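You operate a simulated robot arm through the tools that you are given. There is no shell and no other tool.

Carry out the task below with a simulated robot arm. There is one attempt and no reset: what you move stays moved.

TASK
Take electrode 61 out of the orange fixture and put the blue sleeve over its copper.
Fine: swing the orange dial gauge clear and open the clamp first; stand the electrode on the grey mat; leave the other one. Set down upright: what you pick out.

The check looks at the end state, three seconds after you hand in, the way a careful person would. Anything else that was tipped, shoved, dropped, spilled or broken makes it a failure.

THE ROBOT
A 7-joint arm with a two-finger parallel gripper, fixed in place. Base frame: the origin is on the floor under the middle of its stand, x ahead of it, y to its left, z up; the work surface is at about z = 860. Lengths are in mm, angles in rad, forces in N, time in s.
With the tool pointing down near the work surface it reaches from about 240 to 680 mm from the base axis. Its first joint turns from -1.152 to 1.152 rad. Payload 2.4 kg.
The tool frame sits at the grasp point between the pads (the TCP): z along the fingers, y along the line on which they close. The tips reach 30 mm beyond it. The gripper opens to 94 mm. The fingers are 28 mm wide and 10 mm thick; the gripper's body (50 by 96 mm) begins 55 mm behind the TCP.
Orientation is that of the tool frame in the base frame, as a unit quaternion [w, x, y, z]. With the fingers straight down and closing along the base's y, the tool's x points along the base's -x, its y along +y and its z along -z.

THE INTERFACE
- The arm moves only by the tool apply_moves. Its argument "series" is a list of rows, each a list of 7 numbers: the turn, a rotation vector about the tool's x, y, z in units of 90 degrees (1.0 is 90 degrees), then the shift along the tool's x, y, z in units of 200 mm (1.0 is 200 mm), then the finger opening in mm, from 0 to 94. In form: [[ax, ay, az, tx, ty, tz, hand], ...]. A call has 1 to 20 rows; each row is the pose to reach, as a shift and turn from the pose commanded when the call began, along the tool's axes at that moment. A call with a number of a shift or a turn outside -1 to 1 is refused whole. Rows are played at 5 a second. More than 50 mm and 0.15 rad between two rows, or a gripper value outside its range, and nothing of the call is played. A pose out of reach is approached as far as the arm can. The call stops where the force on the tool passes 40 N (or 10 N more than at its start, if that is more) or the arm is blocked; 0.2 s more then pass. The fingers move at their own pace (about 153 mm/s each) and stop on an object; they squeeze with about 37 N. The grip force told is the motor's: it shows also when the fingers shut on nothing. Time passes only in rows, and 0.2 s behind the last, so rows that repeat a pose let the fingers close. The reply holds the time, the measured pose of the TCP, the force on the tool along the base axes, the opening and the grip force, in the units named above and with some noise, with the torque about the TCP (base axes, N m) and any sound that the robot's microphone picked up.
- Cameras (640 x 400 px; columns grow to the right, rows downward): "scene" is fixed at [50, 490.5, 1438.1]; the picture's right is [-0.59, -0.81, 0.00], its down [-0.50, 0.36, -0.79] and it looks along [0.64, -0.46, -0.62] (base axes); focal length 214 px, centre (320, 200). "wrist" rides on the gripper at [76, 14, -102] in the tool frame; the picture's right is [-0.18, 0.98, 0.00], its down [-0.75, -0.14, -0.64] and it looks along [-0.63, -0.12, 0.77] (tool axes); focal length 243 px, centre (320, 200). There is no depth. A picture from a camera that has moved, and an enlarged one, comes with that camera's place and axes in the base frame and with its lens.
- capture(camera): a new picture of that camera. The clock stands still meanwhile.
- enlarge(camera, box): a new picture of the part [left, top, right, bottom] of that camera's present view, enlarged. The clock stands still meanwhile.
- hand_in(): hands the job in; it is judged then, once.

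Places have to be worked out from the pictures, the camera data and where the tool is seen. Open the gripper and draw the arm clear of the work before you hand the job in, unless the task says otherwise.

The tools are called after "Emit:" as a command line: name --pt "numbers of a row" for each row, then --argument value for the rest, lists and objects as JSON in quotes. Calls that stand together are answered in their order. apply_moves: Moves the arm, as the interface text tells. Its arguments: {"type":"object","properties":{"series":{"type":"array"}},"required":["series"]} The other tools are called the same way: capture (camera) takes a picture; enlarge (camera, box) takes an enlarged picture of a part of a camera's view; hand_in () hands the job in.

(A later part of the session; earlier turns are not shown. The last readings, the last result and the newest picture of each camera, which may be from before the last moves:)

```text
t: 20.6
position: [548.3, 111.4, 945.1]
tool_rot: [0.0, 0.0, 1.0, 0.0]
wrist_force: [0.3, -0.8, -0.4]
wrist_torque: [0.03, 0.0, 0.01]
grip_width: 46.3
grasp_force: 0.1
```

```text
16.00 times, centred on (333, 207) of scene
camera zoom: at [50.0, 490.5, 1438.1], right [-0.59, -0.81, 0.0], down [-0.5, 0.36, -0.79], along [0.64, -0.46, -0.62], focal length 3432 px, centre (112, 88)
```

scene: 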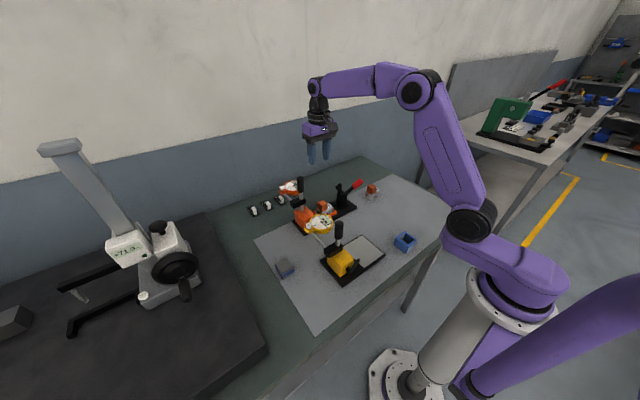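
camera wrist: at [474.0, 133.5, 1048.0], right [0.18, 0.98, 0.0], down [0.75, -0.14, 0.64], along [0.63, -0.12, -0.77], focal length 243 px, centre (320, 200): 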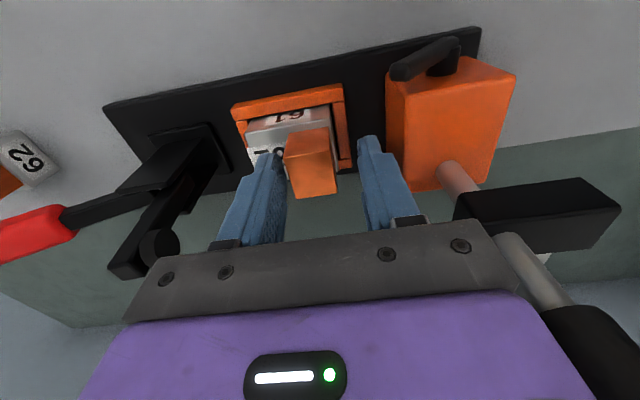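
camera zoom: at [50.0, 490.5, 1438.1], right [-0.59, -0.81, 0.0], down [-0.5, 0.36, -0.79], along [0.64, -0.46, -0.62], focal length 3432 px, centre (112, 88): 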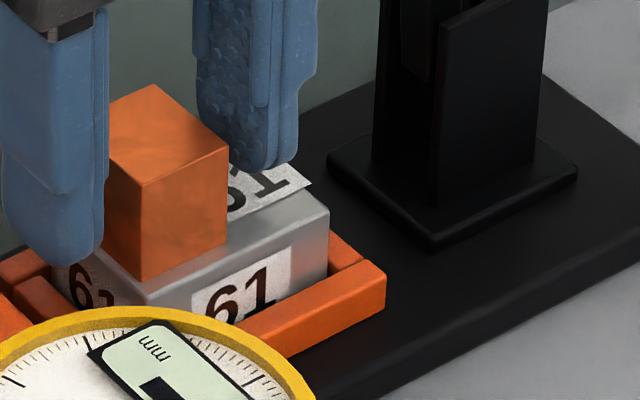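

The copper is now centred between the pads and aligned with them. I'll close the gripper on it.

Emit:
apply_moves --pt "0 0 0 0 0 0 30" --pt "0 0 0 0 0 0 10" --pt "0 0 0 0 0 0 10" --pt "0 0 0 0 0 0 10" --pt "0 0 0 0 0 0 10"

Emit:
enlarge --camera "wrist" --box '[230, 70, 410, 220]'

Emit:
enlarge --camera "scene" --box '[300, 165, 360, 220]'

```text
t: 21.8
position: [548.3, 112.4, 946.0]
tool_rot: [0.0, 0.0, 1.0, 0.0]
wrist_force: [-0.2, -0.2, -0.1]
wrist_torque: [0.06, 0.05, 0.0]
grip_width: 25.7
grasp_force: 36.5
```

```text
2.67 times, centred on (320, 145) of wrist
camera zoom: at [472.4, 128.9, 1047.0], right [0.18, 0.98, 0.0], down [0.75, -0.14, 0.64], along [0.63, -0.12, -0.77], focal length 647 px, centre (320, 347)
```

zoom: 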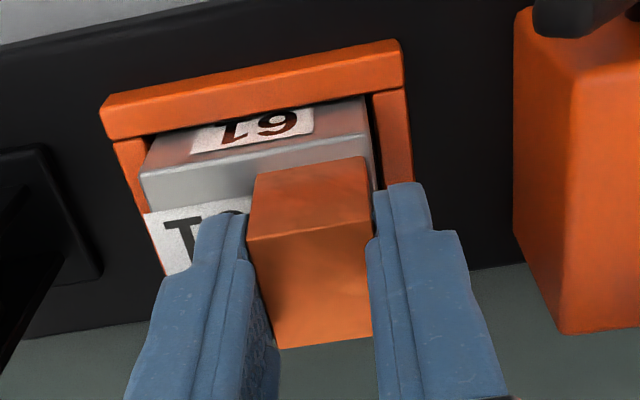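

```text
7.27 times, centred on (330, 192) of scene
camera zoom: at [50.1, 490.5, 1438.1], right [-0.59, -0.81, 0.0], down [-0.5, 0.36, -0.79], along [0.64, -0.46, -0.62], focal length 1560 px, centre (247, 254)
```

zoom: 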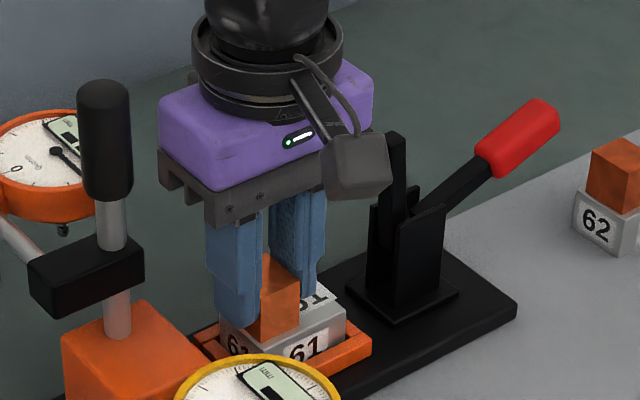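

The grip holds on the 25.7 mm wide copper. I'll lift slowly at first, then straight up clear of the fixture.

Emit:
apply_moves --pt "0 0 0 0 0 -0.02 10" --pt "0 0 0 0 0 -0.05 10" --pt "0 0 0 0 0 -0.1 10" --pt "0 0 0 0 0 -0.16 10" --pt "0 0 0 0 0 -0.25 10" --pt "0 0 0 0 0 -0.4 10" --pt "0 0 0 0 0 -0.55 10" --pt "0 0 0 0 0 -0.7 10" --pt "0 0 0 0 0 -0.7 10"

Emit:
enlarge --camera "scene" --box '[270, 110, 390, 220]'

Emit:
capture --camera "wrist"

```text
t: 23.8
position: [550.3, 110.6, 1085.4]
tool_rot: [0.0, 0.0, 1.0, 0.0]
wrist_force: [0.5, 0.3, 0.0]
wrist_torque: [-0.02, 0.03, 0.0]
grip_width: 9.9
grasp_force: 0.0
```

```text
3.64 times, centred on (330, 165) of scene
camera zoom: at [50.0, 490.5, 1438.1], right [-0.59, -0.81, 0.0], down [-0.5, 0.36, -0.79], along [0.64, -0.46, -0.62], focal length 780 px, centre (284, 327)
```

zoom: 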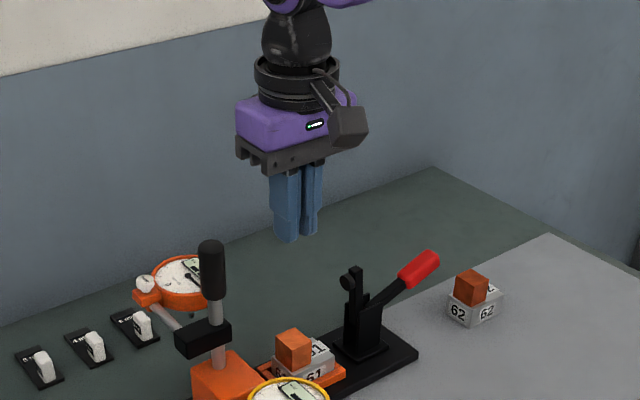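

```text
taken
camera wrist: at [473.6, 125.9, 1187.4], right [0.18, 0.98, 0.0], down [0.75, -0.14, 0.64], along [0.63, -0.12, -0.77], focal length 243 px, centre (320, 200)
```

wrist: 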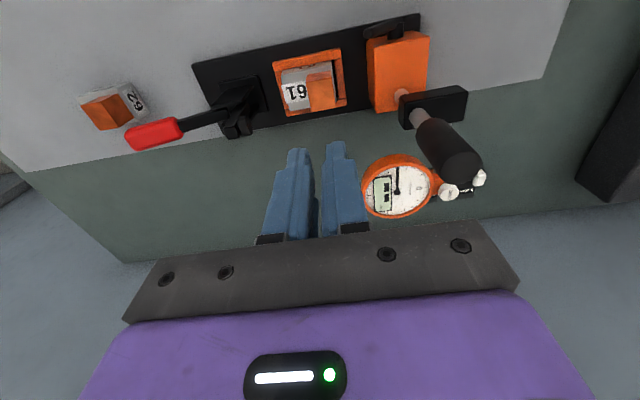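

The fingers slipped off: the opening reads 9.9 mm with no grip force, and electrode 61 is still in its nest. I'll look closely to see why before trying again.

Emit:
enlarge --camera "wrist" --box '[240, 20, 380, 130]'

Emit:
enlarge --camera "scene" --box '[315, 190, 350, 218]'

```text
3.64 times, centred on (310, 75) of wrist
camera zoom: at [473.6, 125.9, 1187.4], right [0.18, 0.98, 0.0], down [0.75, -0.14, 0.64], along [0.63, -0.12, -0.77], focal length 882 px, centre (356, 654)
```

zoom: 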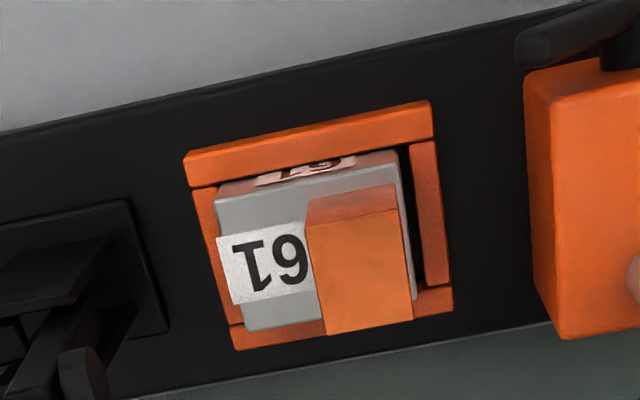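

```text
14.29 times, centred on (332, 204) of scene
camera zoom: at [50.0, 490.5, 1438.1], right [-0.59, -0.81, 0.0], down [-0.5, 0.36, -0.79], along [0.64, -0.46, -0.62], focal length 3064 px, centre (141, 143)
```

zoom: 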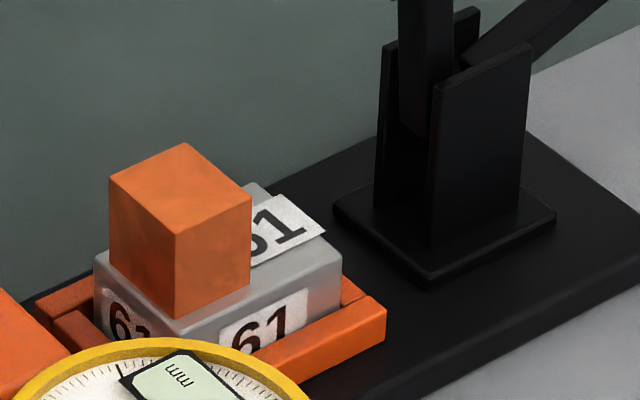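

Electrode 61 is still seated, so the smooth copper slipped under an off-centre load. The steel holder, about 76–128 in y, stands roughly 16 mm proud of the nest rails at z≈893. I'll grip it by its ends nearer its centre of mass, so I'm opening to 74 mm and descending centred on it.

Emit:
apply_moves --pt "0 0 0 0 -0.025 0.1 74" --pt "0 0 0 0 -0.0475 0.25 74" --pt "0 0 0 0 -0.0475 0.45 74" --pt "0 0 0 0 -0.0475 0.6 74" --pt "0 0 0 0 -0.0475 0.7 74" --pt "0 0 0 0 -0.0475 0.75 74" --pt "0 0 0 0 -0.0475 0.75 74"

Emit:
enlarge --camera "wrist" --box '[220, 60, 420, 220]'

Emit:
enlarge --camera "scene" --box '[312, 185, 352, 219]'

```text
t: 25.4
position: [548.0, 104.9, 936.1]
tool_rot: [0.0, 0.0, 1.0, 0.0]
wrist_force: [0.2, 0.5, 1.3]
wrist_torque: [0.01, -0.01, 0.03]
grip_width: 73.7
grasp_force: 0.0
```

```text
2.50 times, centred on (320, 140) of wrist
camera zoom: at [471.6, 119.6, 1037.8], right [0.18, 0.98, 0.0], down [0.75, -0.14, 0.64], along [0.63, -0.12, -0.77], focal length 606 px, centre (320, 350)
```

zoom: 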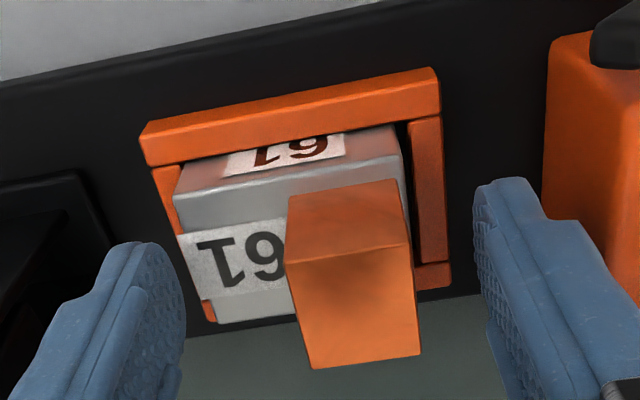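

```text
11.76 times, centred on (332, 202) of scene
camera zoom: at [50.0, 490.5, 1438.1], right [-0.59, -0.81, 0.0], down [-0.5, 0.36, -0.79], along [0.64, -0.46, -0.62], focal length 2523 px, centre (179, 176)
```

zoom: 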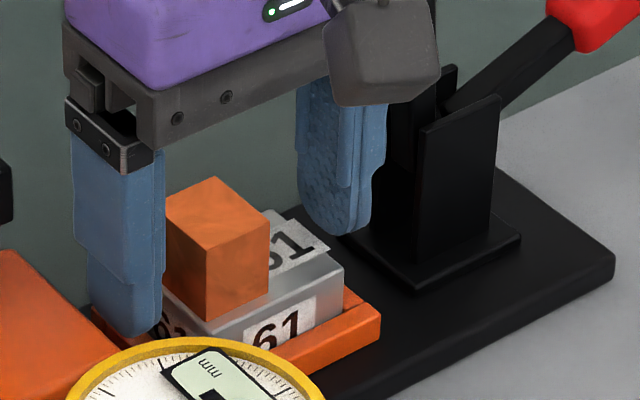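

In TCP terms the holder spans about −29 to +21 mm in y. I'll shift −4.3 mm in y and −1.5 mm in x, then lower 9 mm so the tips sit just above the nest rails.

Emit:
apply_moves --pt "0 0 0 0.0075 -0.0215 0 74" --pt "0 0 0 0.0075 -0.0215 0.02 74" --pt "0 0 0 0.0075 -0.0215 0.045 74" --pt "0 0 0 0.0075 -0.0215 0.045 74" --pt "0 0 0 0.0075 -0.0215 0.045 74"

Emit:
enlarge --camera "wrist" --box '[220, 60, 420, 220]'

Emit:
enlarge --camera "scene" --box '[312, 185, 352, 219]'

```text
t: 26.6
position: [546.4, 98.7, 926.4]
tool_rot: [0.0, 0.0, 1.0, 0.0]
wrist_force: [-0.5, -0.3, 0.0]
wrist_torque: [0.0, 0.02, 0.0]
grip_width: 74.1
grasp_force: 0.0
```

```text
2.50 times, centred on (320, 140) of wrist
camera zoom: at [470.7, 114.9, 1028.3], right [0.18, 0.98, 0.0], down [0.75, -0.14, 0.64], along [0.63, -0.12, -0.77], focal length 606 px, centre (320, 350)
```

zoom: 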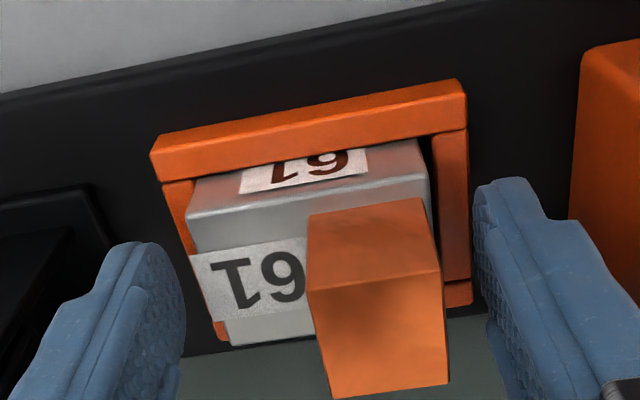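

```text
11.76 times, centred on (332, 202) of scene
camera zoom: at [50.0, 490.5, 1438.1], right [-0.59, -0.81, 0.0], down [-0.5, 0.36, -0.79], along [0.64, -0.46, -0.62], focal length 2523 px, centre (179, 176)
```

zoom: 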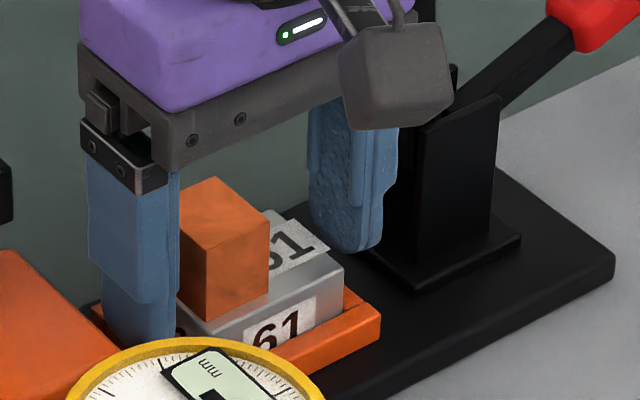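

The holder is now centred within 1 mm. I'll shift 2 mm in −x and close the fingers on the holder ends.

Emit:
apply_moves --pt "0 0 0 0.01 0 0 74" --pt "0 0 0 0.01 0 0 60" --pt "0 0 0 0.01 0 0 45" --pt "0 0 0 0.01 0 0 40" --pt "0 0 0 0.01 0 0 40" --pt "0 0 0 0.01 0 0 40"

Emit:
enlarge --camera "wrist" --box '[220, 60, 420, 220]'

Emit:
enlarge --camera "scene" --box '[312, 185, 352, 219]'

```text
t: 28.0
position: [544.5, 98.5, 926.4]
tool_rot: [0.0, 0.0, 1.0, 0.0]
wrist_force: [-0.6, -2.0, 0.7]
wrist_torque: [-0.28, -0.01, -0.01]
grip_width: 56.0
grasp_force: 36.5
```

```text
2.50 times, centred on (320, 140) of wrist
camera zoom: at [468.5, 114.4, 1028.5], right [0.18, 0.98, 0.0], down [0.75, -0.14, 0.64], along [0.63, -0.12, -0.77], focal length 606 px, centre (320, 350)
```

zoom: 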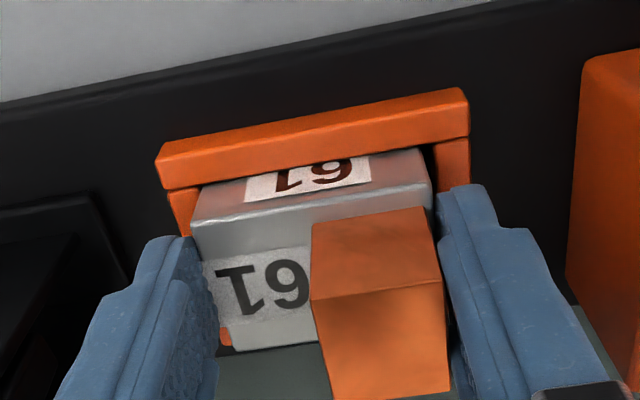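

```text
11.76 times, centred on (332, 202) of scene
camera zoom: at [50.0, 490.5, 1438.1], right [-0.59, -0.81, 0.0], down [-0.5, 0.36, -0.79], along [0.64, -0.46, -0.62], focal length 2523 px, centre (179, 176)
```

zoom: 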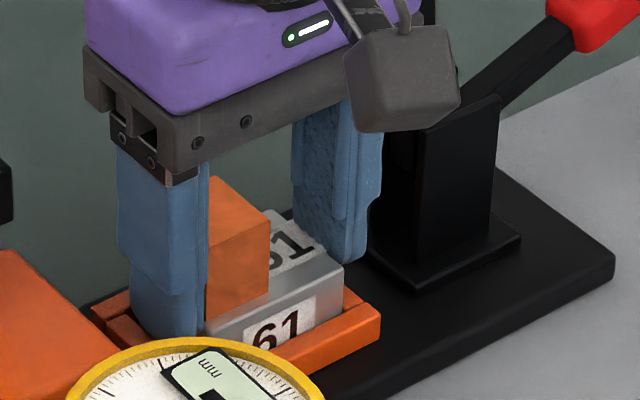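

The opening is 56.0 mm, so the holder is longer than I assumed. Re-solving the views puts its top nearer z≈898, which means only the very tips are gripping. I'll zoom in on the rail and holder heights before going lower.

Emit:
enlarge --camera "wrist" --box '[260, 80, 330, 150]'

Emit:
enlarge --camera "wrist" --box '[330, 80, 400, 150]'

Emit:
enlarge --camera "scene" --box '[328, 198, 348, 218]'

```text
5.71 times, centred on (295, 115) of wrist
camera zoom: at [468.5, 114.4, 1028.5], right [0.18, 0.98, 0.0], down [0.75, -0.14, 0.64], along [0.63, -0.12, -0.77], focal length 1386 px, centre (463, 686)
```

zoom: 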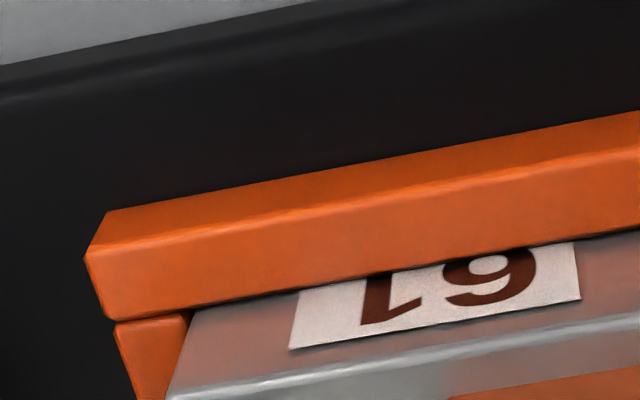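

```text
5.71 times, centred on (365, 115) of wrist
camera zoom: at [468.5, 114.4, 1028.5], right [0.18, 0.98, 0.0], down [0.75, -0.14, 0.64], along [0.63, -0.12, -0.77], focal length 1386 px, centre (63, 686)
```

zoom: 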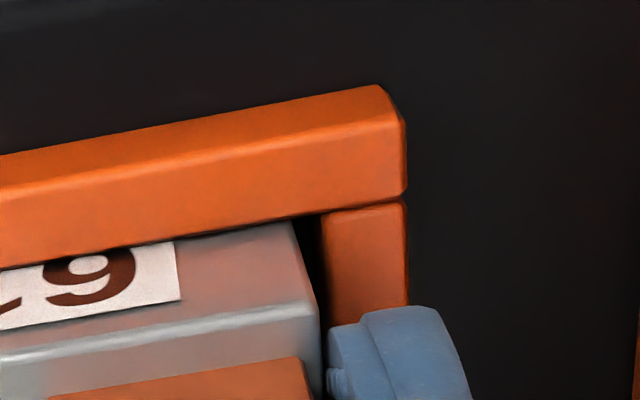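

```text
16.00 times, centred on (338, 208) of scene
camera zoom: at [50.0, 490.5, 1438.1], right [-0.59, -0.81, 0.0], down [-0.5, 0.36, -0.79], along [0.64, -0.46, -0.62], focal length 3432 px, centre (32, 72)
```

zoom: 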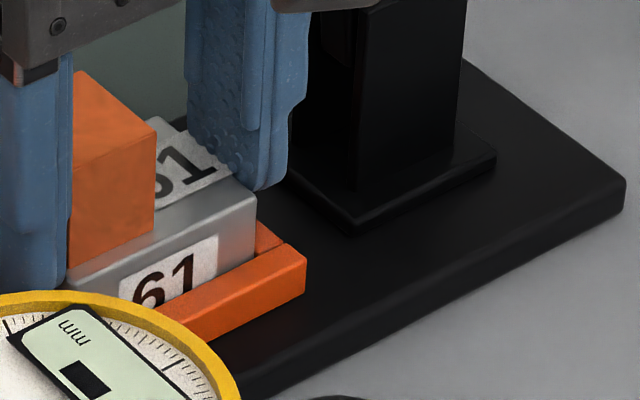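

The rail tops are at z≈883 and the holder top at z≈899, so there is room to go lower. I'll open slightly, lower 9 mm so the tips sit about 4 mm above the rails, and close again.

Emit:
apply_moves --pt "0 0 0 0 0 0 68" --pt "0 0 0 0 0 0 68" --pt "0 0 0 0 0 0.02 68" --pt "0 0 0 0 0 0.045 68" --pt "0 0 0 0 0 0.045 68" --pt "0 0 0 0 0 0.045 56" --pt "0 0 0 0 0 0.045 46" --pt "0 0 0 0 0 0.045 46" --pt "0 0 0 0 0 0.045 46"

Emit:
enlarge --camera "wrist" --box '[220, 60, 420, 220]'

Emit:
enlarge --camera "scene" --box '[318, 193, 348, 218]'

```text
t: 30.0
position: [546.4, 99.8, 916.0]
tool_rot: [0.001, 0.0, 1.0, 0.0]
wrist_force: [0.3, -1.6, 0.3]
wrist_torque: [-0.31, -0.01, 0.03]
grip_width: 55.6
grasp_force: 37.0
```

```text
2.50 times, centred on (320, 140) of wrist
camera zoom: at [469.4, 115.5, 1018.7], right [0.18, 0.98, 0.0], down [0.75, -0.14, 0.64], along [0.63, -0.12, -0.77], focal length 606 px, centre (320, 350)
```

zoom: 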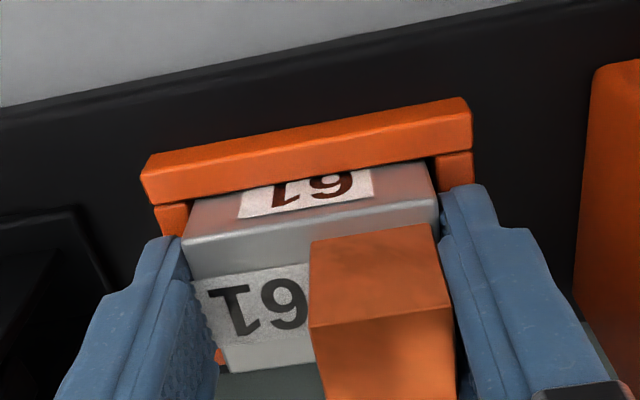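

```text
16.00 times, centred on (333, 206) of scene
camera zoom: at [50.0, 490.5, 1438.2], right [-0.59, -0.81, 0.0], down [-0.5, 0.36, -0.79], along [0.64, -0.46, -0.62], focal length 3432 px, centre (112, 112)
```

zoom: 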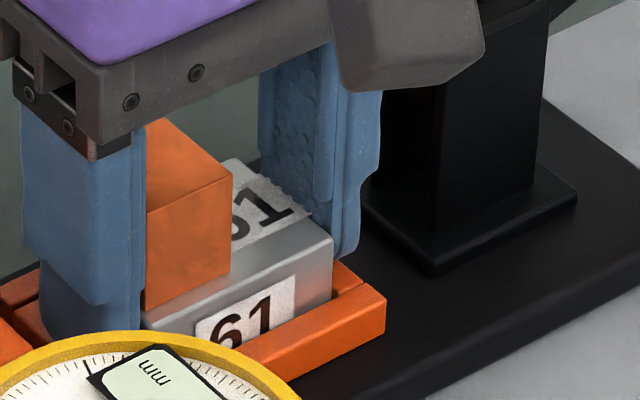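

Both fingers hold the holder ends at 55.6 mm. I'll lift just a few millimetres first and read the force.

Emit:
apply_moves --pt "0 0 0 0 0 -0.005 46" --pt "0 0 0 0 0 -0.01 46" --pt "0 0 0 0 0 -0.015 46" --pt "0 0 0 0 0 -0.02 46" --pt "0 0 0 0 0 -0.02 46"

Emit:
enlarge --camera "wrist" --box '[220, 60, 420, 220]'

Emit:
enlarge --camera "scene" --box '[318, 193, 348, 218]'

```text
t: 31.2
position: [544.8, 99.2, 921.3]
tool_rot: [0.0, 0.0, 1.0, 0.0]
wrist_force: [3.0, -0.6, -5.7]
wrist_torque: [-0.02, -0.15, 0.01]
grip_width: 56.0
grasp_force: 37.2
```

```text
2.50 times, centred on (320, 140) of wrist
camera zoom: at [469.0, 115.9, 1023.2], right [0.18, 0.98, 0.0], down [0.75, -0.14, 0.64], along [0.63, -0.12, -0.77], focal length 606 px, centre (320, 350)
```

zoom: 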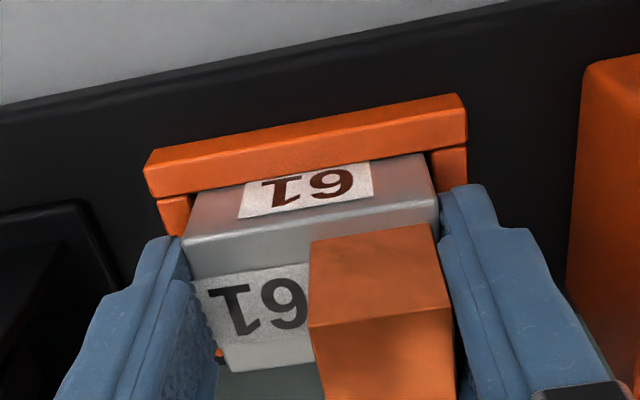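

```text
16.00 times, centred on (333, 206) of scene
camera zoom: at [50.2, 490.5, 1438.1], right [-0.59, -0.81, 0.0], down [-0.5, 0.36, -0.79], along [0.64, -0.46, -0.62], focal length 3432 px, centre (112, 112)
```

zoom: 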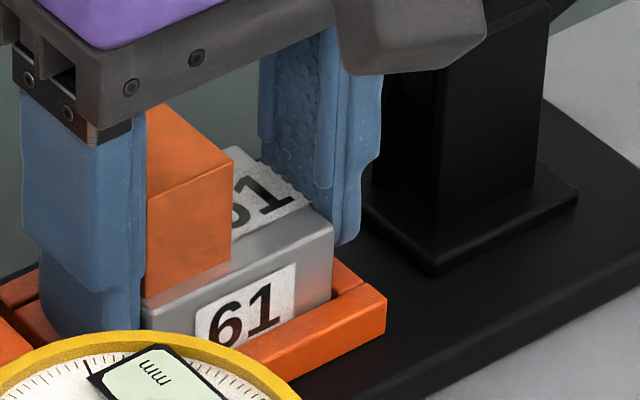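

The electrode rises with the gripper and the load is about 5.7 N, so the grip works. I'll keep lifting slowly until it clears the nest.

Emit:
apply_moves --pt "0 0 0 0 0 -0.015 46" --pt "0 0 0 0 0 -0.03 46" --pt "0 0 0 0 0 -0.05 46" --pt "0 0 0 0 0 -0.07 46" --pt "0 0 0 0 0 -0.09 46" --pt "0 0 0 0 0 -0.11 46" --pt "0 0 0 0 0 -0.13 46" --pt "0 0 0 0 0 -0.15 46" --pt "0 0 0 0 0 -0.15 46"

Emit:
enlarge --camera "wrist" --box '[220, 60, 420, 220]'

Emit:
enlarge --camera "scene" --box '[308, 175, 358, 218]'

```text
t: 33.2
position: [545.0, 100.5, 952.2]
tool_rot: [0.001, 0.0, 1.0, 0.0]
wrist_force: [0.3, -0.4, -5.6]
wrist_torque: [-0.01, -0.01, 0.0]
grip_width: 55.8
grasp_force: 37.3
```

```text
2.50 times, centred on (320, 140) of wrist
camera zoom: at [468.4, 115.4, 1053.9], right [0.18, 0.98, 0.0], down [0.75, -0.14, 0.64], along [0.63, -0.12, -0.77], focal length 606 px, centre (320, 350)
```

zoom: 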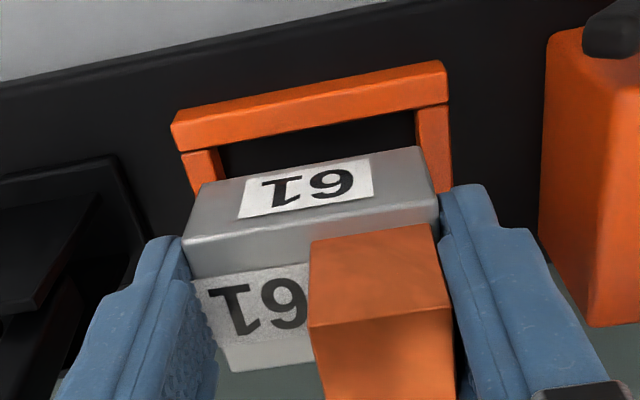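

```text
9.30 times, centred on (333, 196) of scene
camera zoom: at [50.1, 490.5, 1438.1], right [-0.59, -0.81, 0.0], down [-0.5, 0.36, -0.79], along [0.64, -0.46, -0.62], focal length 1995 px, centre (199, 233)
```

zoom: 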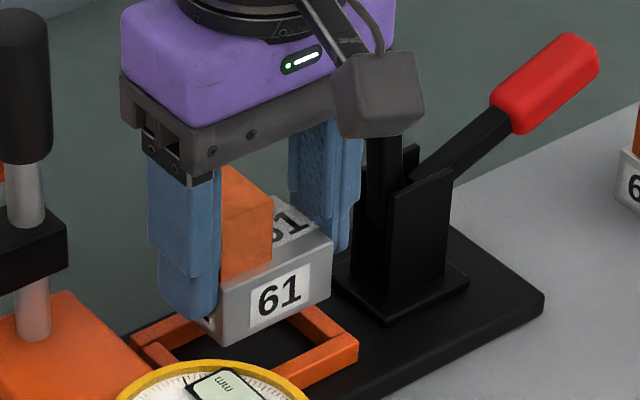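

Electrode 61 is upright and free of the nest, weighing about 5.6 N. I'll raise it to about 1060, go −x past the clamp, then −y to a free area of the grey mat near (420,−55).

Emit:
apply_moves --pt "0 0 0 0 0 -0.15 46" --pt "0 0 0 0 0 -0.35 46" --pt "0 0 0 0 0 -0.55 46" --pt "0 0 0 0.15 0 -0.55 46" --pt "0 0 0 0.35 0 -0.55 46" --pt "0 0 0 0.55 0 -0.55 46" --pt "0 0 0 0.6225 -0.1 -0.55 46" --pt "0 0 0 0.6225 -0.3 -0.55 46" --pt "0 0 0 0.6225 -0.5 -0.55 46" --pt "0 0 0 0.6225 -0.68 -0.55 46" --pt "0 0 0 0.6225 -0.7635 -0.55 46" --pt "0 0 0 0.6225 -0.7635 -0.55 46"

Emit:
capture --camera "scene"

Emit:
enlarge --camera "scene" --box '[300, 110, 460, 260]'

Emit:
capture --camera "wrist"

```text
t: 35.8
position: [419.4, -52.1, 1061.4]
tool_rot: [0.0, 0.0, 1.0, 0.0]
wrist_force: [0.4, -0.6, -6.3]
wrist_torque: [0.0, 0.03, -0.01]
grip_width: 56.0
grasp_force: 36.9
```

```text
taken
```

scene: 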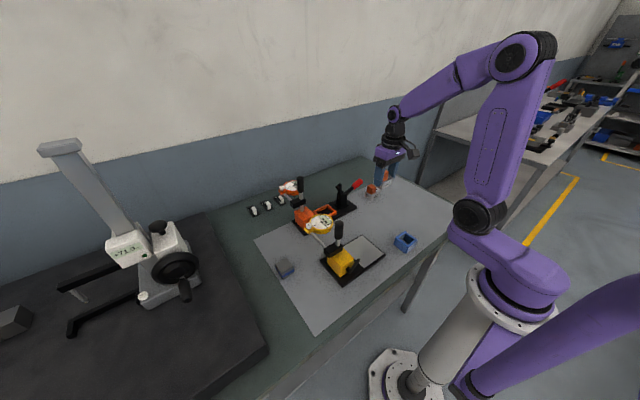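

```text
2.67 times, centred on (380, 185) of scene
camera zoom: at [50.1, 490.5, 1438.1], right [-0.59, -0.81, 0.0], down [-0.5, 0.36, -0.79], along [0.64, -0.46, -0.62], focal length 572 px, centre (160, 240)
```

zoom: 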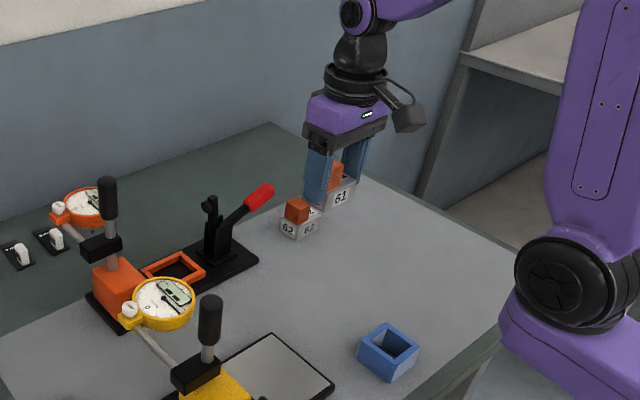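

```text
taken
camera wrist: at [343.3, -37.8, 1163.1], right [0.18, 0.98, 0.0], down [0.75, -0.14, 0.64], along [0.63, -0.12, -0.77], focal length 243 px, centre (320, 200)
```

wrist: 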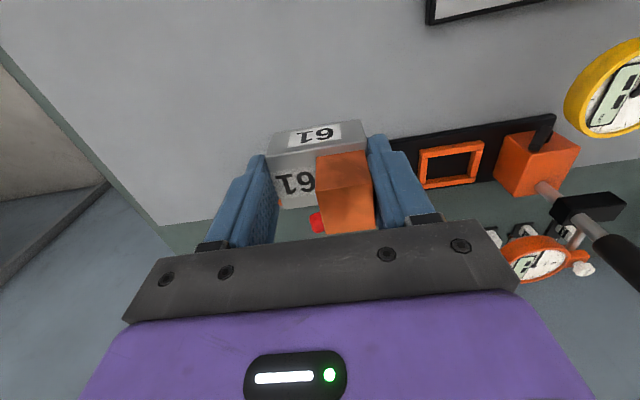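

The way is clear at (420,−53). I'll lower toward the mat, stopping about 15 mm above the expected contact height.

Emit:
apply_moves --pt "0 0 0 0 0 0.2 46" --pt "0 0 0 0 0 0.4 46" --pt "0 0 0 0 0 0.55 46" --pt "0 0 0 0 0 0.65 46" --pt "0 0 0 0 0 0.69 46" --pt "0 0 0 0 0 0.69 46"

Emit:
enlarge --camera "scene" --box '[350, 170, 410, 220]'

```text
t: 37.2
position: [419.9, -54.7, 924.5]
tool_rot: [0.0, 0.001, 1.0, 0.0]
wrist_force: [-1.0, 0.2, -5.4]
wrist_torque: [-0.06, 0.03, -0.05]
grip_width: 55.9
grasp_force: 37.4
```

```text
8.00 times, centred on (380, 195) of scene
camera zoom: at [50.1, 490.5, 1438.1], right [-0.59, -0.81, 0.0], down [-0.5, 0.36, -0.79], along [0.64, -0.46, -0.62], focal length 1716 px, centre (-160, 240)
```

zoom: 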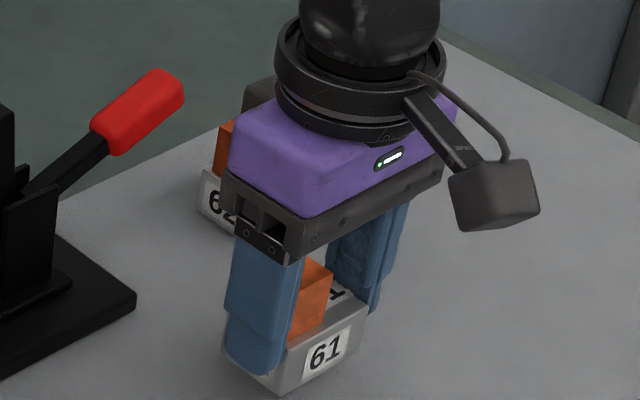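

The holder's bottom looks roughly 15–25 mm above the mat. I'll lower 12 mm in small steps and read the force.

Emit:
apply_moves --pt "0 0 0 0 0 0.015 46" --pt "0 0 0 0 0 0.03 46" --pt "0 0 0 0 0 0.045 46" --pt "0 0 0 0 0 0.06 46" --pt "0 0 0 0 0 0.06 46"

Emit:
enlarge --camera "scene" --box '[360, 190, 400, 225]'

```text
t: 38.4
position: [419.6, -53.2, 911.0]
tool_rot: [0.0, 0.001, 1.0, 0.0]
wrist_force: [0.5, -0.6, -5.1]
wrist_torque: [-0.04, 0.03, 0.01]
grip_width: 55.7
grasp_force: 37.1
```

```text
11.43 times, centred on (380, 208) of scene
camera zoom: at [50.1, 490.5, 1438.1], right [-0.59, -0.81, 0.0], down [-0.5, 0.36, -0.79], along [0.64, -0.46, -0.62], focal length 2451 px, centre (-366, 114)
```

zoom: 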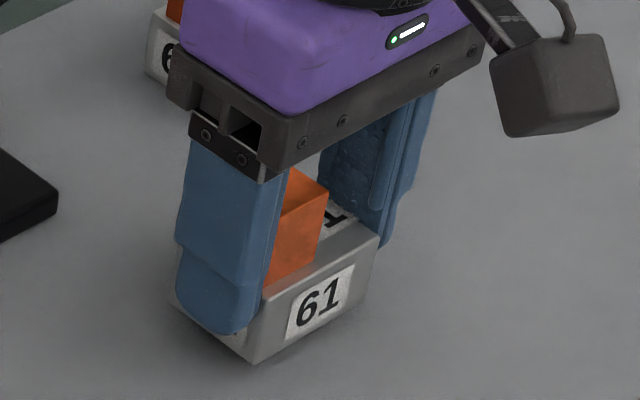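

Force is still about −5 N, so it hasn't touched yet. I'll lower a few millimetres more in 2 mm steps.

Emit:
apply_moves --pt "0 0 0 0 0 0.01 46" --pt "0 0 0 0 0 0.02 46" --pt "0 0 0 0 0 0.02 46"

Emit:
enlarge --camera "scene" --box '[360, 190, 400, 225]'

```text
t: 39.2
position: [420.6, -52.5, 907.3]
tool_rot: [-0.001, 0.0, 1.0, 0.0]
wrist_force: [0.1, -0.8, -5.2]
wrist_torque: [-0.02, 0.04, 0.01]
grip_width: 55.8
grasp_force: 36.7
```

```text
11.43 times, centred on (380, 208) of scene
camera zoom: at [50.1, 490.5, 1438.1], right [-0.59, -0.81, 0.0], down [-0.5, 0.36, -0.79], along [0.64, -0.46, -0.62], focal length 2451 px, centre (-366, 114)
```

zoom: 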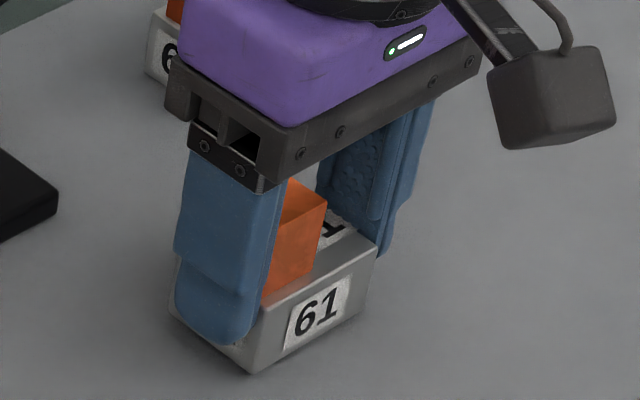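

The bottom edge computes to z≈865, so it is only a few millimetres above the mat. I'll lower in 1 mm steps.

Emit:
apply_moves --pt "0 0 0 0 0 0.005 46" --pt "0 0 0 0 0 0.01 46" --pt "0 0 0 0 0 0.015 46" --pt "0 0 0 0 0 0.015 46"

Emit:
enlarge --camera "scene" --box '[360, 190, 400, 225]'

```text
t: 40.2
position: [420.0, -54.0, 904.0]
tool_rot: [0.0, 0.0, 1.0, 0.0]
wrist_force: [0.1, 0.9, -6.2]
wrist_torque: [0.01, 0.0, -0.02]
grip_width: 55.8
grasp_force: 36.9
```

```text
11.43 times, centred on (380, 208) of scene
camera zoom: at [50.1, 490.5, 1438.1], right [-0.59, -0.81, 0.0], down [-0.5, 0.36, -0.79], along [0.64, -0.46, -0.62], focal length 2451 px, centre (-366, 114)
```

zoom: 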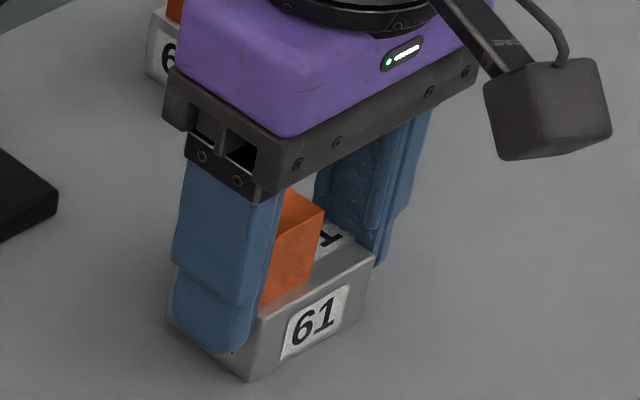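

Still no contact, with about 6 N of load. I'll continue in 1 mm steps.

Emit:
apply_moves --pt "0 0 0 0 0 0.005 46" --pt "0 0 0 0 0 0.01 46" --pt "0 0 0 0 0 0.01 46"

```text
t: 41.0
position: [420.9, -53.5, 901.7]
tool_rot: [0.002, -0.001, 1.0, 0.0]
wrist_force: [-3.5, 8.2, 30.0]
wrist_torque: [-0.69, 0.0, -0.1]
grip_width: 56.1
grasp_force: 37.1
```

Contact: the force has gone to +30 N, so the holder is on the mat. I'll back off 1 mm to unload and check before releasing.

Emit:
apply_moves --pt "0 0 0 0 0 -0.003 46" --pt "0 0 0 0 0 -0.005 46" --pt "0 0 0 0 0 -0.005 46"

Emit:
enlarge --camera "scene" --box '[360, 190, 400, 225]'

```text
t: 41.8
position: [419.1, -54.2, 902.6]
tool_rot: [0.0, 0.001, 1.0, 0.0]
wrist_force: [-0.8, -0.9, -6.1]
wrist_torque: [-0.02, 0.03, -0.01]
grip_width: 55.8
grasp_force: 36.8
```

```text
11.43 times, centred on (380, 208) of scene
camera zoom: at [50.1, 490.5, 1438.1], right [-0.59, -0.81, 0.0], down [-0.5, 0.36, -0.79], along [0.64, -0.46, -0.62], focal length 2451 px, centre (-366, 114)
```

zoom: 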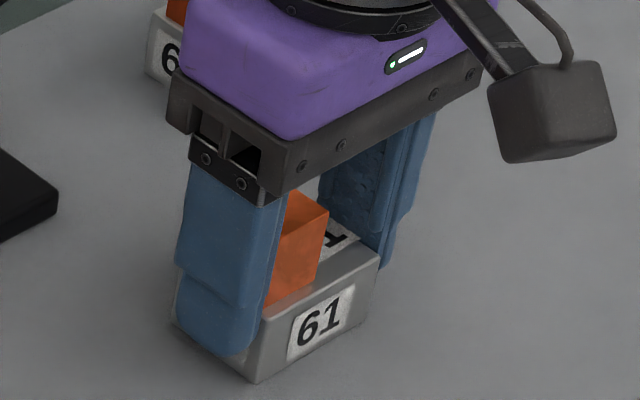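

It is hanging again, within 1 mm of the mat. I'll lower half a millimetre and open the fingers gently to 72 mm.

Emit:
apply_moves --pt "0 0 0 0 0 0.003 46" --pt "0 0 0 0 0 0.003 46" --pt "0 0 0 0 0 0.003 58" --pt "0 0 0 0 0 0.003 64" --pt "0 0 0 0 0 0.003 72" --pt "0 0 0 0 0 0.003 72"

Emit:
enlarge --camera "scene" --box '[360, 190, 400, 225]'

Emit:
enlarge --camera "wrist" --box '[220, 60, 420, 220]'

```text
t: 43.2
position: [420.6, -54.4, 903.3]
tool_rot: [0.0, 0.0, 1.0, 0.0]
wrist_force: [-0.3, 0.0, -0.7]
wrist_torque: [0.01, 0.0, -0.02]
grip_width: 72.0
grasp_force: 0.0
```

```text
11.43 times, centred on (380, 208) of scene
camera zoom: at [50.0, 490.5, 1438.1], right [-0.59, -0.81, 0.0], down [-0.5, 0.36, -0.79], along [0.64, -0.46, -0.62], focal length 2451 px, centre (-366, 114)
```

zoom: 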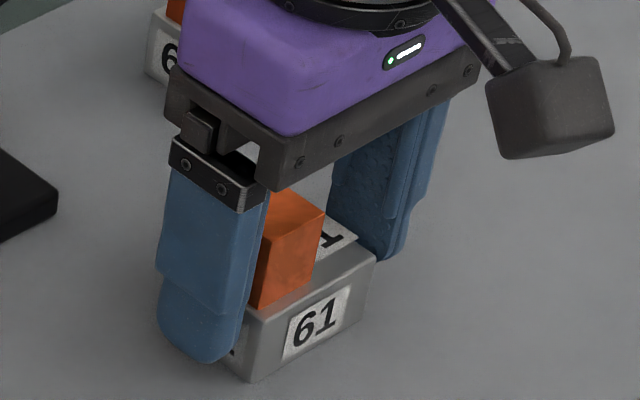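

```text
2.50 times, centred on (320, 140) of wrist
camera zoom: at [344.1, -38.2, 1005.5], right [0.18, 0.98, 0.0], down [0.75, -0.14, 0.64], along [0.63, -0.12, -0.77], focal length 606 px, centre (320, 350)
```

zoom: 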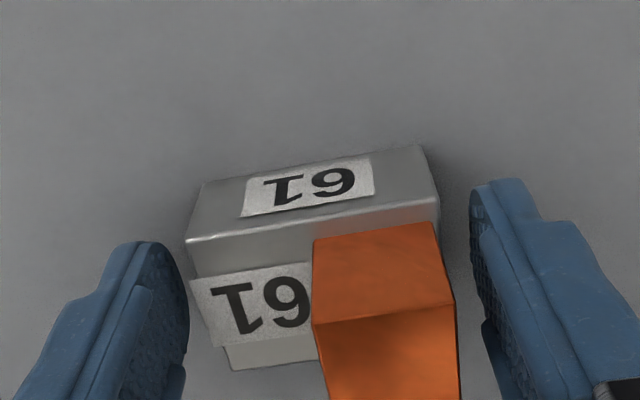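

Electrode 61 stands upright on the mat, released. I'll raise straight up well clear of it.

Emit:
apply_moves --pt "0 0 0 0 0 -0.05 72" --pt "0 0 0 0 0 -0.15 72" --pt "0 0 0 0 0 -0.35 72" --pt "0 0 0 0 0 -0.55 72" --pt "0 0 0 0 0 -0.75 72" --pt "0 0 0 0 0 -0.75 72"

Emit:
capture --camera "wrist"

Emit:
enlarge --camera "wrist" --box '[250, 60, 390, 172]'

Emit:
enlarge --camera "scene" --box '[360, 185, 420, 235]'

```text
t: 44.6
position: [417.6, -54.0, 1050.6]
tool_rot: [0.0, 0.0, 1.0, 0.0]
wrist_force: [0.3, 0.0, -0.7]
wrist_torque: [0.02, 0.0, 0.0]
grip_width: 71.9
grasp_force: 0.1
```

```text
taken
camera wrist: at [341.6, -38.3, 1154.1], right [0.18, 0.98, 0.0], down [0.75, -0.14, 0.64], along [0.63, -0.12, -0.77], focal length 243 px, centre (320, 200)
```

wrist: 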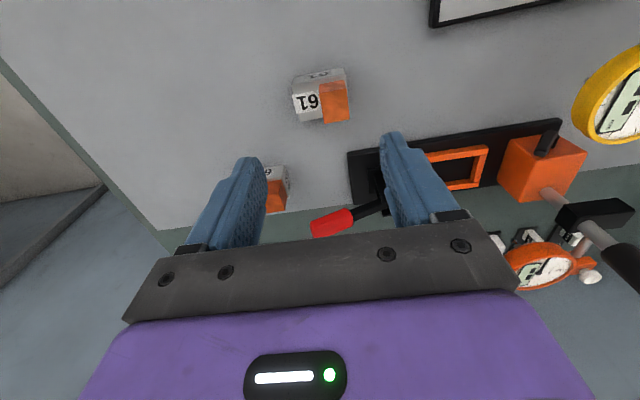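

```text
3.57 times, centred on (320, 116) of wrist
camera zoom: at [341.6, -38.3, 1154.1], right [0.18, 0.98, 0.0], down [0.75, -0.14, 0.64], along [0.63, -0.12, -0.77], focal length 866 px, centre (320, 500)
```

zoom: 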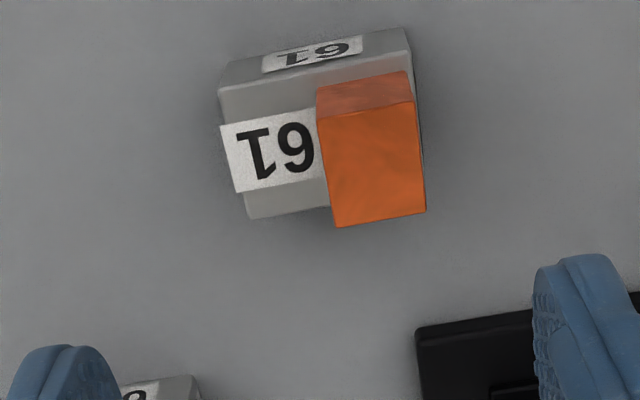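

```text
8.00 times, centred on (390, 210) of scene
camera zoom: at [50.0, 490.5, 1438.1], right [-0.59, -0.81, 0.0], down [-0.5, 0.36, -0.79], along [0.64, -0.46, -0.62], focal length 1716 px, centre (-240, 120)
```

zoom: 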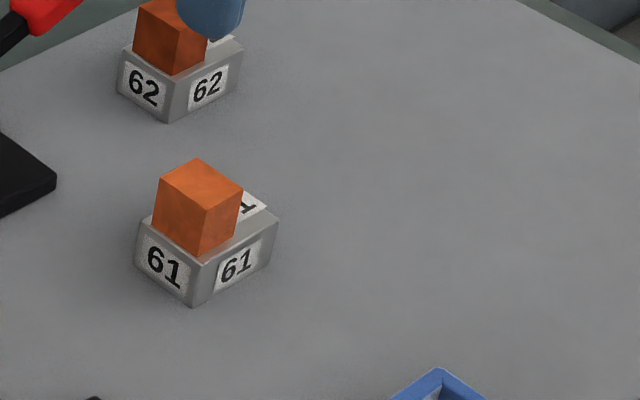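

Electrode 61 stands upright on the mat with its copper centred at about (424,−39), 30 × 26 mm, top z≈918. The sleeve is about 50 mm square outside, 36 mm inside and 36 mm tall, near (272,−27). I'll go hover above it.

Emit:
apply_moves --pt "0 0 0 0.2 0.04 0 72" --pt "0 0 0 0.4 0.08 0 72" --pt "0 0 0 0.6 0.12 0 72" --pt "0 0 0 0.74 0.14 0 72" --pt "0 0 0 0.74 0.14 0.15 72" --pt "0 0 0 0.74 0.14 0.25 72" --pt "0 0 0 0.74 0.14 0.25 72"

Emit:
capture --camera "wrist"

Emit:
enlarge --camera "wrist" --box '[230, 60, 410, 204]'

Emit:
capture --camera "scene"

```text
t: 46.2
position: [273.8, -25.5, 1002.1]
tool_rot: [0.0, -0.001, 1.0, 0.0]
wrist_force: [-0.2, -0.3, 0.0]
wrist_torque: [0.01, 0.01, 0.0]
grip_width: 72.0
grasp_force: 0.1
```

```text
taken
camera wrist: at [197.2, -10.2, 1104.0], right [0.18, 0.98, 0.0], down [0.75, -0.14, 0.64], along [0.63, -0.12, -0.77], focal length 243 px, centre (320, 200)
```

wrist: 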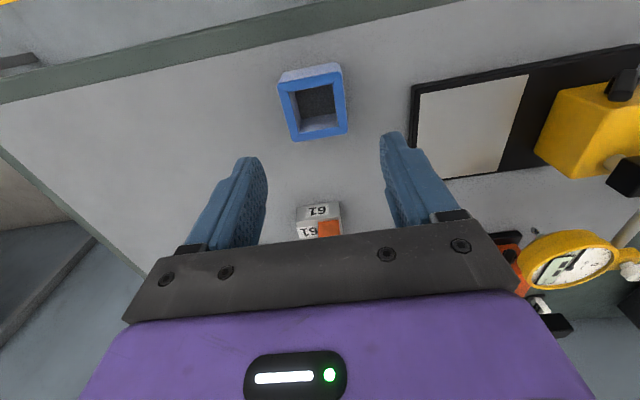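

```text
2.78 times, centred on (320, 132) of wrist
camera zoom: at [197.2, -10.2, 1104.0], right [0.18, 0.98, 0.0], down [0.75, -0.14, 0.64], along [0.63, -0.12, -0.77], focal length 674 px, centre (320, 389)
```

zoom: 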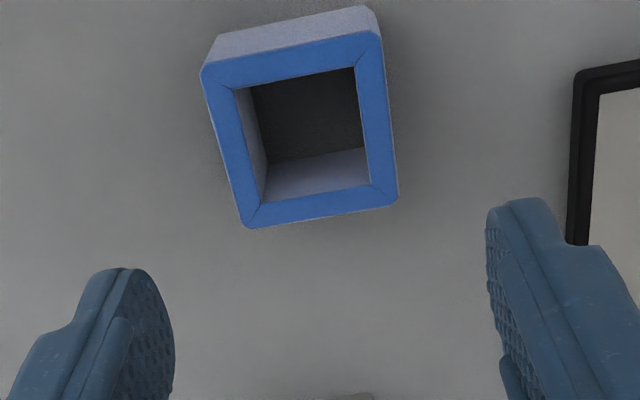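

```text
taken
```

scene: 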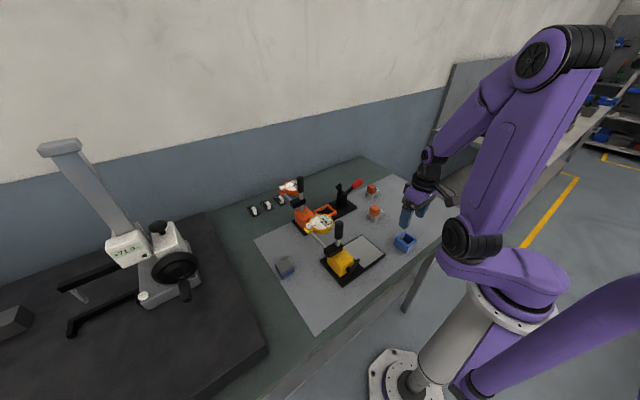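

The sleeve is square to the gripper, with its centre about (−3.5,−3.5) mm from the TCP and its top at z≈897. I'll shift, descend to z≈925 and recheck.

Emit:
apply_moves --pt "0 0 0 0.0175 -0.0175 0.1 72" --pt "0 0 0 0.0175 -0.0175 0.2 72" --pt "0 0 0 0.0175 -0.0175 0.3 72" --pt "0 0 0 0.0175 -0.0175 0.385 72" --pt "0 0 0 0.0175 -0.0175 0.385 72"

Emit:
enlarge --camera "wrist" --box '[220, 60, 420, 220]'

Emit:
enlarge --camera "scene" --box '[370, 205, 430, 255]'

```text
t: 47.4
position: [270.1, -29.7, 926.4]
tool_rot: [0.0, 0.0, 1.0, 0.0]
wrist_force: [-0.5, 0.2, 0.5]
wrist_torque: [0.03, 0.02, -0.02]
grip_width: 72.0
grasp_force: 0.0
```

```text
2.50 times, centred on (320, 140) of wrist
camera zoom: at [194.2, -14.4, 1027.8], right [0.18, 0.98, 0.0], down [0.75, -0.14, 0.64], along [0.63, -0.12, -0.77], focal length 606 px, centre (320, 350)
```

zoom: 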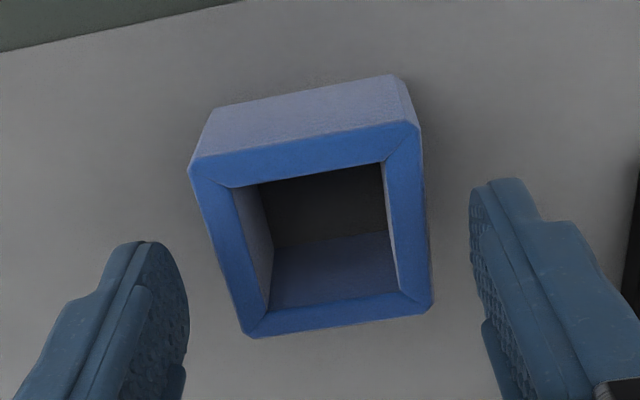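

```text
8.00 times, centred on (400, 230) of scene
camera zoom: at [50.0, 490.5, 1438.1], right [-0.59, -0.81, 0.0], down [-0.5, 0.36, -0.79], along [0.64, -0.46, -0.62], focal length 1716 px, centre (-320, -40)
```

zoom: 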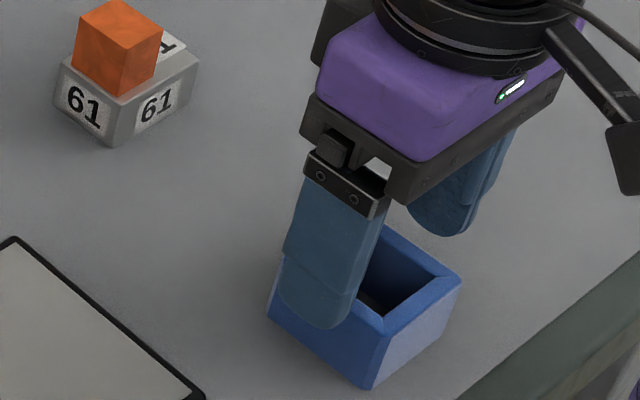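

The sleeve is centred within about 1 mm. I'll descend 30 mm so the tips sit about 5 mm above the mat, then close on its ±y walls.

Emit:
apply_moves --pt "0 0 0 0.005 0.003 0.05 72" --pt "0 0 0 0.005 0.003 0.1 72" --pt "0 0 0 0.005 0.003 0.13 72" --pt "0 0 0 0.005 0.003 0.15 72" --pt "0 0 0 0.005 0.003 0.15 72" --pt "0 0 0 0.005 0.003 0.15 56" --pt "0 0 0 0.005 0.003 0.15 40" --pt "0 0 0 0.005 0.003 0.15 40" --pt "0 0 0 0.005 0.003 0.15 40"

Emit:
enlarge --camera "wrist" --box '[220, 60, 420, 220]'

Emit:
enlarge --camera "scene" --box '[370, 205, 430, 255]'

```text
t: 49.4
position: [268.9, -29.0, 895.3]
tool_rot: [0.0, 0.0, 1.0, 0.0]
wrist_force: [-0.4, 0.7, -0.1]
wrist_torque: [-0.03, 0.01, -0.01]
grip_width: 57.1
grasp_force: 37.3
```

```text
2.50 times, centred on (320, 140) of wrist
camera zoom: at [192.2, -13.9, 997.5], right [0.18, 0.98, 0.0], down [0.75, -0.14, 0.64], along [0.63, -0.12, -0.77], focal length 606 px, centre (320, 350)
```

zoom: 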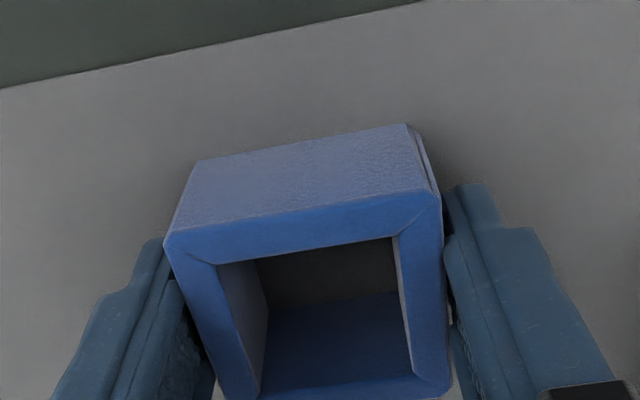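

```text
8.00 times, centred on (400, 230) of scene
camera zoom: at [50.0, 490.5, 1438.1], right [-0.59, -0.81, 0.0], down [-0.5, 0.36, -0.79], along [0.64, -0.46, -0.62], focal length 1716 px, centre (-320, -40)
```

zoom: 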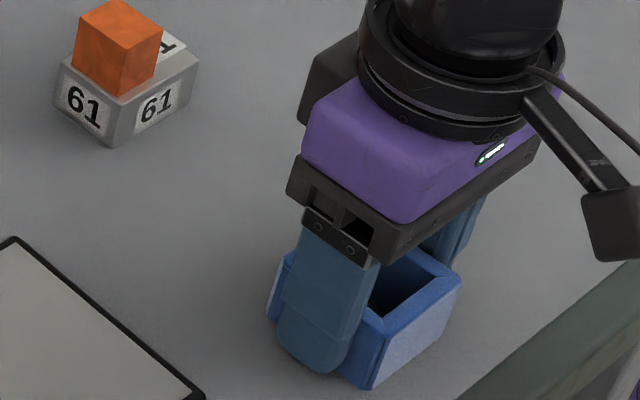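

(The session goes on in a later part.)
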